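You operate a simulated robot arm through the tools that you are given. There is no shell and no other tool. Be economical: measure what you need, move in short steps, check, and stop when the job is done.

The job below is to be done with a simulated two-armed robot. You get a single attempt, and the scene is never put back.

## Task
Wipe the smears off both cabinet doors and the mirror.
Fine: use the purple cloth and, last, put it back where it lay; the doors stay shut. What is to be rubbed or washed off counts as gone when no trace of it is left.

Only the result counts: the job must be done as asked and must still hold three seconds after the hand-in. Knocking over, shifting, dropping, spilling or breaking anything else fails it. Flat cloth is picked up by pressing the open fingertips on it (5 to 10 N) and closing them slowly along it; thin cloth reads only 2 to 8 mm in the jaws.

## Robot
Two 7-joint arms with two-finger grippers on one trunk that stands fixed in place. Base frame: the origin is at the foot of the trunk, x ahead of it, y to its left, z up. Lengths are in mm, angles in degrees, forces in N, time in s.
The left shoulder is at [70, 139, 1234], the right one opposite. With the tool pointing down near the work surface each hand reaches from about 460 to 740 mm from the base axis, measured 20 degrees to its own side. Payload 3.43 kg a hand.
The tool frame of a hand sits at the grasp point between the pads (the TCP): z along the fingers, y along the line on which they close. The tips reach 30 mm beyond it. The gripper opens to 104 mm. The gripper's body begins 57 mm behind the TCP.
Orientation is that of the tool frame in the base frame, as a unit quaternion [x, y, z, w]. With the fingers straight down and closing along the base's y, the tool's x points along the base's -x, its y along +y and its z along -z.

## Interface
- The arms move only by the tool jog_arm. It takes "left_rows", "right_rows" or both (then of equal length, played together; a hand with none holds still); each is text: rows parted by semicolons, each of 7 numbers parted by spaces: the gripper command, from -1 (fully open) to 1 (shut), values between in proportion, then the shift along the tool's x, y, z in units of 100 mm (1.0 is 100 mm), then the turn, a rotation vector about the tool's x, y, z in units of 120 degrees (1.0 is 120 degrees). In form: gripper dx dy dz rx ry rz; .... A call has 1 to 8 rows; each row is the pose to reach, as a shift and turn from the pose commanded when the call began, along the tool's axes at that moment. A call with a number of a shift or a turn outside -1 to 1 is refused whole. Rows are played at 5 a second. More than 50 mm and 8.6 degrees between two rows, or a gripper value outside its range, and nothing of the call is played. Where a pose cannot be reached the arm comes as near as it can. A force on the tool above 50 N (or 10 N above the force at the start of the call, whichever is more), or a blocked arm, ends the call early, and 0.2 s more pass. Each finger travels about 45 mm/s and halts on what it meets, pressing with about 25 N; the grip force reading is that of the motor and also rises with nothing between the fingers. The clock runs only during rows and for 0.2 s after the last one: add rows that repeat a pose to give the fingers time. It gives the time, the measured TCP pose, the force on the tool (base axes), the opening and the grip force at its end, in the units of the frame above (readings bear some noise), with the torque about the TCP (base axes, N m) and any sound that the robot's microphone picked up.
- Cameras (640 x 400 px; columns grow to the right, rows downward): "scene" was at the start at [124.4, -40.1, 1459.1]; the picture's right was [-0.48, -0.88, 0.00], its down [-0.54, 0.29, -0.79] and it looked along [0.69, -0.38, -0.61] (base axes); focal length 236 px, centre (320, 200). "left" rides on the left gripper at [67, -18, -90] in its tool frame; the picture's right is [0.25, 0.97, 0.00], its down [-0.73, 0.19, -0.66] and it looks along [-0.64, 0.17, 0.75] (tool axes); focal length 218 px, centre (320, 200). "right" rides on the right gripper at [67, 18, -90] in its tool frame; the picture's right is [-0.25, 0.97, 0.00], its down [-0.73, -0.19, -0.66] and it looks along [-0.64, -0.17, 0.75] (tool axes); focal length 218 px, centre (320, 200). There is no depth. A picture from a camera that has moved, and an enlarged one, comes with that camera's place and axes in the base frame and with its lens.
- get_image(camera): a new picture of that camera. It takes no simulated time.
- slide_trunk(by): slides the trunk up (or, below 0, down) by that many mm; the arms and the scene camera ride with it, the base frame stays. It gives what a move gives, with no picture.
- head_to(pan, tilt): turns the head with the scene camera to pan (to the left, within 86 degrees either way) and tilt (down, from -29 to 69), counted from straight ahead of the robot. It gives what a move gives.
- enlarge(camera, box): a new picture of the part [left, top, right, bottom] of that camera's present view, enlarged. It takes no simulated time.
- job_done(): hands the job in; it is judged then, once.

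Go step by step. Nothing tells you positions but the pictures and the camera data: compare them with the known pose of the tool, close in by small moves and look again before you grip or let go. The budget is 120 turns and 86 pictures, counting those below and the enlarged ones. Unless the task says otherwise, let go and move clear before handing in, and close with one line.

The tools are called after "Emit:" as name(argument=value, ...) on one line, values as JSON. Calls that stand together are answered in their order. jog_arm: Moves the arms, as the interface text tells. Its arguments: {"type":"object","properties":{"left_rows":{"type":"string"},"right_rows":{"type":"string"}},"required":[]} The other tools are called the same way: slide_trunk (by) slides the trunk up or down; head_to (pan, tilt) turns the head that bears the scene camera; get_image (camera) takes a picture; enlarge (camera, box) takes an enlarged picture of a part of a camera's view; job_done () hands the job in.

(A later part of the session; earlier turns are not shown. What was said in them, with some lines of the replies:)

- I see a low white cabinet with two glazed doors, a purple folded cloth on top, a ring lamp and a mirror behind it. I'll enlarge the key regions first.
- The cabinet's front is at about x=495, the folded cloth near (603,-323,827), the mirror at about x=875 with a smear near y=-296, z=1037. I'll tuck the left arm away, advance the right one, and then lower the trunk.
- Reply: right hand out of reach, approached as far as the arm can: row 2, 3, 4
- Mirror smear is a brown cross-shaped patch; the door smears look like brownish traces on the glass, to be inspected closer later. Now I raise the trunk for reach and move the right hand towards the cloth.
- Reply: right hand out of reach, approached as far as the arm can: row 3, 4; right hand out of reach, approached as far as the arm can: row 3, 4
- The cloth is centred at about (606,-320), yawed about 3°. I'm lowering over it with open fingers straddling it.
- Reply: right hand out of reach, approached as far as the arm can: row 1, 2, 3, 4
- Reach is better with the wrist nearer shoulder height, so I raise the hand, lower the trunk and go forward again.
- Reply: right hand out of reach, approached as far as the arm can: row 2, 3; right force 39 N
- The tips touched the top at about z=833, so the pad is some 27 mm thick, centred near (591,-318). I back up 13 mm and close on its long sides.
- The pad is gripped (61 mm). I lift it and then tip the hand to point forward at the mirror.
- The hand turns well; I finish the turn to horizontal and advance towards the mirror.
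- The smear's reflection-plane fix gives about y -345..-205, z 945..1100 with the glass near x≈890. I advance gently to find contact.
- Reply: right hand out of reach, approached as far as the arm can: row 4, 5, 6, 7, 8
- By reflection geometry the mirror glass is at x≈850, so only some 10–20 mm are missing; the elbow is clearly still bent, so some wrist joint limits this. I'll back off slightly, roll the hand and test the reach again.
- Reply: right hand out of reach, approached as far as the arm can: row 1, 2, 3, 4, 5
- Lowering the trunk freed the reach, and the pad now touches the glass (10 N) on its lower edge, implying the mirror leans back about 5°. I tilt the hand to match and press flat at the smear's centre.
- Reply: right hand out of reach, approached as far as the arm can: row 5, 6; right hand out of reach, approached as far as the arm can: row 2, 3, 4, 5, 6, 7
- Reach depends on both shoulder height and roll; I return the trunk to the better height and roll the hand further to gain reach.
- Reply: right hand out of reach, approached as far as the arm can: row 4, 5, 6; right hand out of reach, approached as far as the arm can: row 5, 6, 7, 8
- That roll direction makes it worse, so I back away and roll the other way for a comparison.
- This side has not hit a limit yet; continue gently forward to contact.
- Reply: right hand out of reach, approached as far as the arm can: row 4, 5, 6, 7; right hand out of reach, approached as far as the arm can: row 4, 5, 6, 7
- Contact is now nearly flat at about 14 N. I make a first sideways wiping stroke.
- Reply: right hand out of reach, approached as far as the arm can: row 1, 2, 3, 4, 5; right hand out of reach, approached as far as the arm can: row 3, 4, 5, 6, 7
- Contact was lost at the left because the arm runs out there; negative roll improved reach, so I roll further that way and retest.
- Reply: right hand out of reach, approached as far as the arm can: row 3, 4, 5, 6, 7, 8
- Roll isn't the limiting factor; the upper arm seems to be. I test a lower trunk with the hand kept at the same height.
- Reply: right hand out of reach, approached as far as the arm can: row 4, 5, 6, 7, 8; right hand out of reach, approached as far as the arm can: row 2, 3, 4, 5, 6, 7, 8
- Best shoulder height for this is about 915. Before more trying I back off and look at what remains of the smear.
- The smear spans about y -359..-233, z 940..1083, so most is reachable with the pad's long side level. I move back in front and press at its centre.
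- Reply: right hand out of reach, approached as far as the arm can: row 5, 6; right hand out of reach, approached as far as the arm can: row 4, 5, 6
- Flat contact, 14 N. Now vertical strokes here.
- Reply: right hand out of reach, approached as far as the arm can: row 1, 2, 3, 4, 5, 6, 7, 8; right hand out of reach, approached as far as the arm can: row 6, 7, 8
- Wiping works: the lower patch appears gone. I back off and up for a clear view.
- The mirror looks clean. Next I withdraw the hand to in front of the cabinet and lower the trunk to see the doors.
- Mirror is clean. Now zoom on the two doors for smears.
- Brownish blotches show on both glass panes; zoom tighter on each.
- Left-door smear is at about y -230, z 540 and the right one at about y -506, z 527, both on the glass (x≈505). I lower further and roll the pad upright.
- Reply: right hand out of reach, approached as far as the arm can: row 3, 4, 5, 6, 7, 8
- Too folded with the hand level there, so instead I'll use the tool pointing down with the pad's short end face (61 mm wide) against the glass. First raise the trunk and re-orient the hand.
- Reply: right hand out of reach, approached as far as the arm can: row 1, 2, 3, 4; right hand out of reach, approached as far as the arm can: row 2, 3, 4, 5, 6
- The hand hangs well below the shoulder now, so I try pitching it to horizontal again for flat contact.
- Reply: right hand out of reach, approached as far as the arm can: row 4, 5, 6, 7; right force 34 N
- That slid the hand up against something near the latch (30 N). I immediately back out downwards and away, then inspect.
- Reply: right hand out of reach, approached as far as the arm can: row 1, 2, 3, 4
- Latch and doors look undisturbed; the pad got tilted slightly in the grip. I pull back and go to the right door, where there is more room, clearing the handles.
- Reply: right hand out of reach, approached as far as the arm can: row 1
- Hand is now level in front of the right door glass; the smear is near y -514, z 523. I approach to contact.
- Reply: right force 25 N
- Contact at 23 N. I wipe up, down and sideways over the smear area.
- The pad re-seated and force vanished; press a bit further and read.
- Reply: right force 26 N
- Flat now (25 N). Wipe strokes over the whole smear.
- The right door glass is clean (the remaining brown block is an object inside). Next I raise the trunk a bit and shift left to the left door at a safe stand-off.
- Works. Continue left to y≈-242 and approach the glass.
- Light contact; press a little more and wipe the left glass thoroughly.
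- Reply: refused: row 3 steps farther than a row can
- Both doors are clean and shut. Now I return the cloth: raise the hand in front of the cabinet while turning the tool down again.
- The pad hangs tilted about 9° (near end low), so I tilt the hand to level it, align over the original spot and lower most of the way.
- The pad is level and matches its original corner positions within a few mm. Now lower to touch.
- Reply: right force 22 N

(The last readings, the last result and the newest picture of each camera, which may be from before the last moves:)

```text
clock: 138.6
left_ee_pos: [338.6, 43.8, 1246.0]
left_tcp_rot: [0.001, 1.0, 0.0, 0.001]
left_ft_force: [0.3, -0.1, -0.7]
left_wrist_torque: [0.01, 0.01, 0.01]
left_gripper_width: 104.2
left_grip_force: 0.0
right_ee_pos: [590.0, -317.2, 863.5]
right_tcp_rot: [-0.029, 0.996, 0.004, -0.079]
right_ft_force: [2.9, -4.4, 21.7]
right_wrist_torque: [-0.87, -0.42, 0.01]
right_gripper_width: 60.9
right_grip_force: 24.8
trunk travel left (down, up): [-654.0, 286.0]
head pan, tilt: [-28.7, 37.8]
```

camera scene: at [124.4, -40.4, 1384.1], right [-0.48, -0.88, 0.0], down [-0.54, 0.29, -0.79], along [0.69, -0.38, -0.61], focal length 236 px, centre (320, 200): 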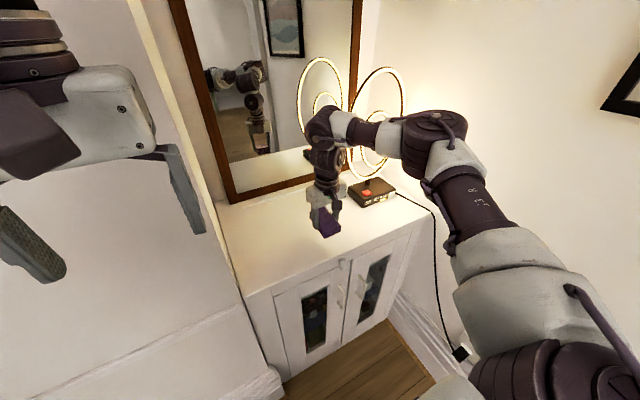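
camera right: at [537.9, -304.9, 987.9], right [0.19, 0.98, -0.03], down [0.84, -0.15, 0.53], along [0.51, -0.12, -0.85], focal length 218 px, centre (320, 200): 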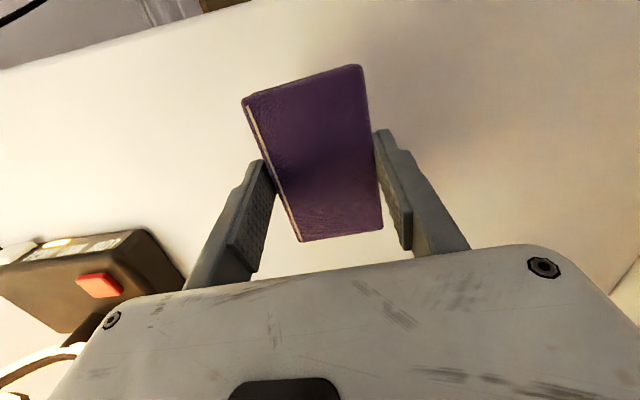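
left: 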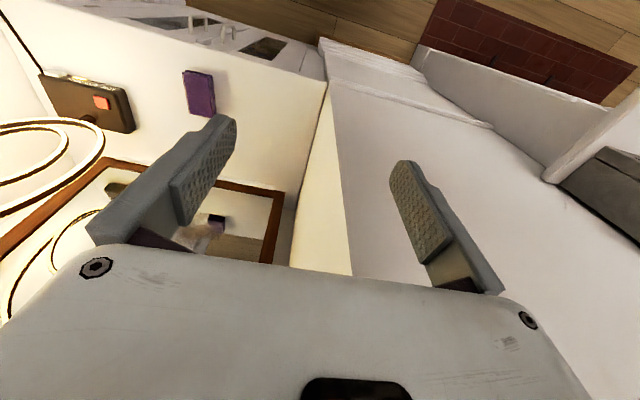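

Fingertip and pad are at the surface. I ease up 2 mm and open slowly.

Emit:
jog_arm(right_rows="0.8 0.003 0 -0.03 0 0 0; 0.2 0.003 0 -0.03 0 0 0; -0.1 0.003 0 -0.03 0 0 0; -0.25 0.003 0 -0.03 0 0 0; -0.4 0.003 0 -0.03 0 0 0; -0.7 0.003 0 -0.03 0 0 0; -1 0.003 0 -0.03 0 0 0; -1 0.003 0 -0.03 0 0 0")

Emit:
enlarge(camera="scene", box=[290, 180, 370, 250])

```text
clock: 140.3
left_ee_pos: [341.1, 41.7, 1246.0]
left_tcp_rot: [-0.001, 1.0, -0.001, 0.0]
left_ft_force: [0.3, -0.5, -0.2]
left_wrist_torque: [-0.02, -0.01, 0.06]
left_gripper_width: 104.2
left_grip_force: 0.1
right_ee_pos: [591.4, -316.4, 864.5]
right_tcp_rot: [-0.029, 0.996, 0.006, -0.08]
right_ft_force: [1.2, 3.4, 6.8]
right_wrist_torque: [-0.16, -0.06, 0.11]
right_gripper_width: 100.4
right_grip_force: 0.0
trunk travel left (down, up): [-654.0, 286.0]
head pan, tilt: [-28.7, 37.8]
```

```text
5.71 times, centred on (330, 215) of scene
camera zoom: at [123.7, -39.0, 1384.3], right [-0.48, -0.88, 0.0], down [-0.54, 0.29, -0.79], along [0.69, -0.38, -0.61], focal length 1347 px, centre (263, 114)
```

zoom: 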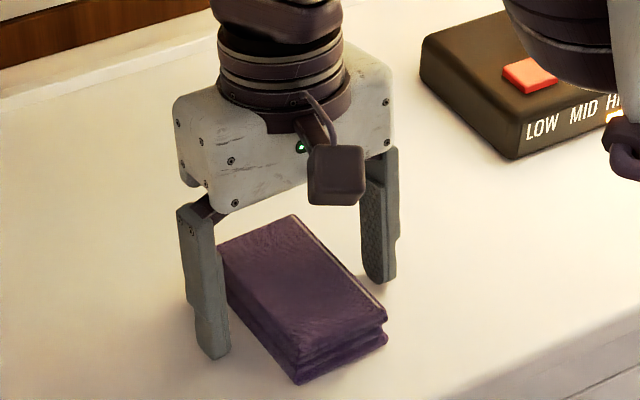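

Released and flat. I rise straight up and check.

Emit:
jog_arm(right_rows="-1 0.02 0 -0.1 0 0 0; -1 0.06 0 -0.4 0 0 0; -1 0.13 0 -0.8 0 0 0; -1 0.16 0 -1 0 0 0; -1 0.16 0 -1 0 0 0")

Emit:
jog_arm(right_rows="-1 0.4 0 -0.1 0 0 0; -1 0.8 0 -0.2 0 0 0; -1 1 0 -0.3 0 0 0; -1 1 0 -0.3 0 0 0")

Emit:
get_image(camera="scene")

Emit:
enlarge(camera="scene", box=[290, 180, 370, 250])

```text
clock: 141.6
left_ee_pos: [341.6, 40.9, 1245.2]
left_tcp_rot: [0.0, 1.0, 0.0, -0.001]
left_ft_force: [-0.7, -0.2, -0.1]
left_wrist_torque: [0.02, 0.01, 0.02]
left_gripper_width: 104.1
left_grip_force: 0.0
right_ee_pos: [590.4, -319.0, 964.4]
right_tcp_rot: [-0.03, 0.996, 0.006, -0.082]
right_ft_force: [0.1, 0.4, 0.2]
right_wrist_torque: [-0.01, 0.0, 0.01]
right_gripper_width: 104.1
right_grip_force: 0.0
trunk travel left (down, up): [-654.0, 286.0]
head pan, tilt: [-28.7, 37.8]
```

```text
clock: 142.6
left_ee_pos: [341.8, 41.8, 1246.1]
left_tcp_rot: [0.0, 1.0, 0.0, 0.0]
left_ft_force: [0.5, -0.5, 0.3]
left_wrist_torque: [-0.01, 0.01, -0.02]
left_gripper_width: 104.1
left_grip_force: 0.0
right_ee_pos: [497.5, -323.3, 1010.9]
right_tcp_rot: [-0.029, 0.996, 0.005, -0.081]
right_ft_force: [0.2, 0.6, 0.3]
right_wrist_torque: [0.02, 0.0, 0.01]
right_gripper_width: 104.1
right_grip_force: 0.1
trunk travel left (down, up): [-654.0, 286.0]
head pan, tilt: [-28.7, 37.8]
```

```text
10 pictures are left
camera scene: at [124.6, -40.4, 1384.0], right [-0.48, -0.88, 0.0], down [-0.54, 0.29, -0.79], along [0.69, -0.38, -0.61], focal length 236 px, centre (320, 200)
```

scene: 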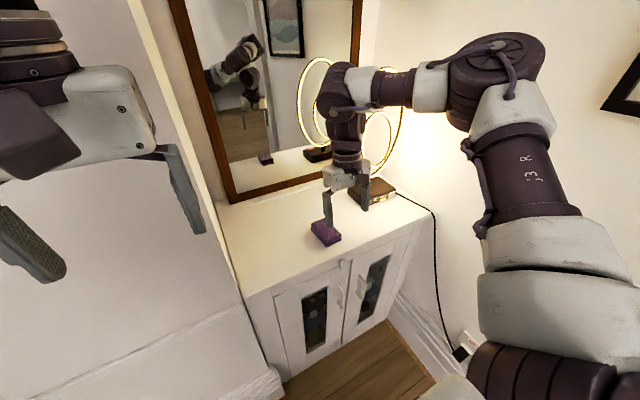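

```text
5.71 times, centred on (330, 215) of scene
camera zoom: at [124.6, -40.4, 1384.0], right [-0.48, -0.88, 0.0], down [-0.54, 0.29, -0.79], along [0.69, -0.38, -0.61], focal length 1347 px, centre (263, 114)
```

zoom: 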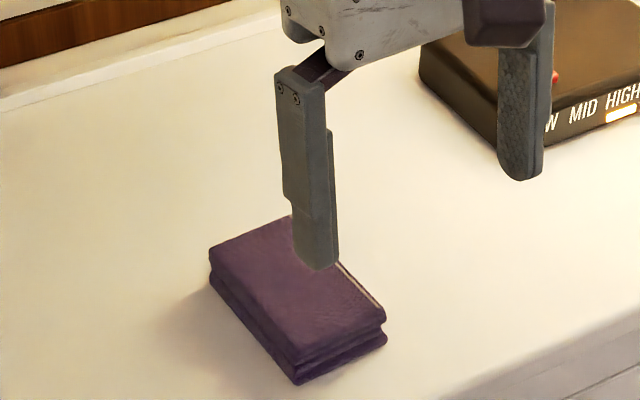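

The cloth lies flat. I'll withdraw the hand and return the camera to its starting height to compare with the first picture.

Emit:
jog_arm(right_rows="-1 0.4 0 -0.1 0 0 0; -1 0.8 0 -0.2 0 0 0; -1 1 0 -0.3 0 0 0; -1 1 0 -0.3 0 0 0")

Emit:
slide_trunk(by=75)

Emit:
enlarge(camera="scene", box=[290, 215, 360, 265])

Emit:
get_image(camera="scene")

```text
clock: 143.6
left_ee_pos: [341.7, 42.0, 1245.3]
left_tcp_rot: [0.0, 1.0, 0.0, 0.0]
left_ft_force: [0.6, -0.8, 0.5]
left_wrist_torque: [-0.02, 0.02, 0.0]
left_gripper_width: 104.0
left_grip_force: 0.1
right_ee_pos: [402.8, -330.1, 1057.9]
right_tcp_rot: [-0.03, 0.996, 0.006, -0.082]
right_ft_force: [-0.3, -0.1, 0.5]
right_wrist_torque: [0.0, 0.0, 0.01]
right_gripper_width: 104.1
right_grip_force: 0.0
trunk travel left (down, up): [-654.0, 286.0]
head pan, tilt: [-28.7, 37.8]
```

```text
clock: 144.7
left_ee_pos: [341.7, 41.7, 1321.1]
left_tcp_rot: [0.0, 1.0, 0.001, 0.0]
left_ft_force: [-0.4, 0.1, -0.2]
left_wrist_torque: [0.0, -0.02, 0.01]
left_gripper_width: 104.2
left_grip_force: 0.0
right_ee_pos: [402.2, -329.8, 1132.5]
right_tcp_rot: [-0.03, 0.996, 0.006, -0.081]
right_ft_force: [-0.1, 0.0, -0.2]
right_wrist_torque: [0.0, 0.0, 0.06]
right_gripper_width: 104.1
right_grip_force: 0.0
trunk travel left (down, up): [-729.0, 211.0]
head pan, tilt: [-28.7, 37.8]
```

```text
8.00 times, centred on (325, 240) of scene
camera zoom: at [124.5, -40.1, 1459.0], right [-0.48, -0.88, 0.0], down [-0.54, 0.29, -0.79], along [0.69, -0.38, -0.61], focal length 1886 px, centre (280, -120)
```

zoom: 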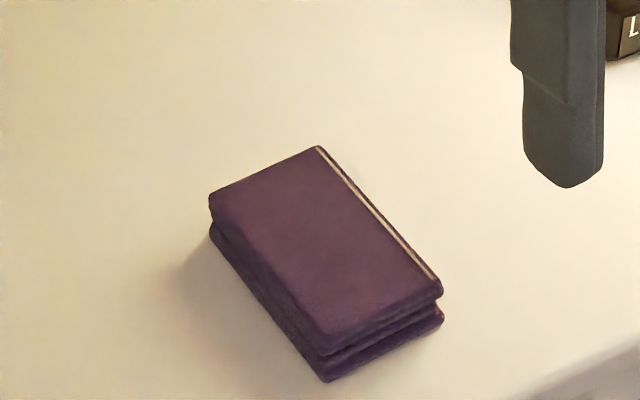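

```text
7 pictures are left
camera scene: at [124.5, -40.1, 1459.0], right [-0.48, -0.88, 0.0], down [-0.54, 0.29, -0.79], along [0.69, -0.38, -0.61], focal length 236 px, centre (320, 200)
```

scene: 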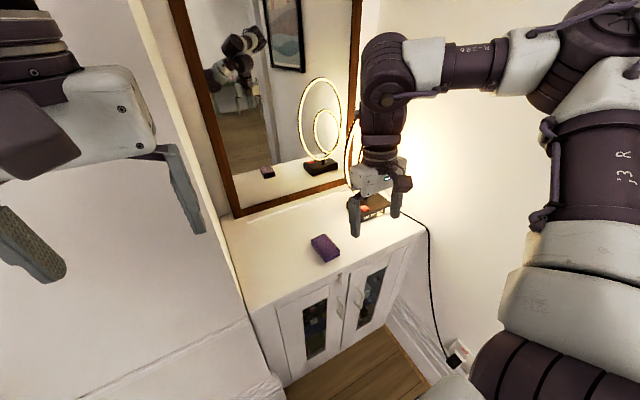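

The cloth is within about 1 cm of where it lay. One last check of mirror and doors.

Emit:
enlarge(camera="scene", box=[205, 90, 325, 200])

Emit:
enlarge(camera="scene", box=[270, 245, 410, 370])

```text
3.64 times, centred on (265, 145) of scene
camera zoom: at [124.5, -40.1, 1459.0], right [-0.48, -0.88, 0.0], down [-0.54, 0.29, -0.79], along [0.69, -0.38, -0.61], focal length 857 px, centre (520, 400)
```

zoom: 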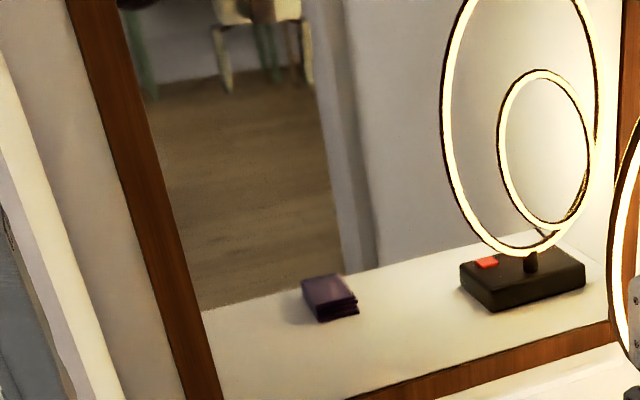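

```text
3.20 times, centred on (340, 308) of scene
camera zoom: at [124.5, -40.1, 1459.0], right [-0.48, -0.88, 0.0], down [-0.54, 0.29, -0.79], along [0.69, -0.38, -0.61], focal length 754 px, centre (256, -144)
```

zoom: 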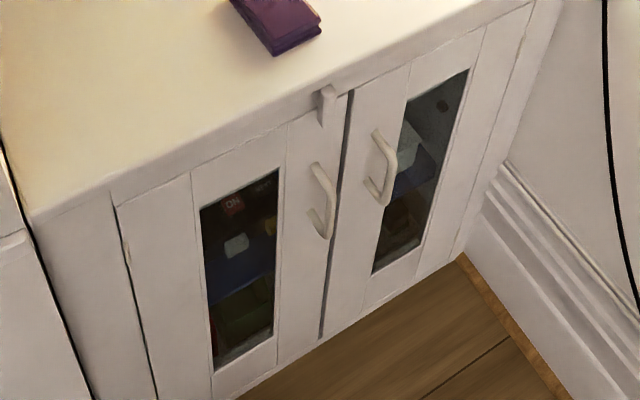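

Mirror and both panes are clean, the doors are shut, the latch is as it was, and the cloth is back in place. Handing in.

Emit:
job_done()

```text
The job is handed in.
```

The smears are wiped off the mirror and both cabinet doors, the doors are still shut, and the purple cloth is back within about 1 cm of where it lay.
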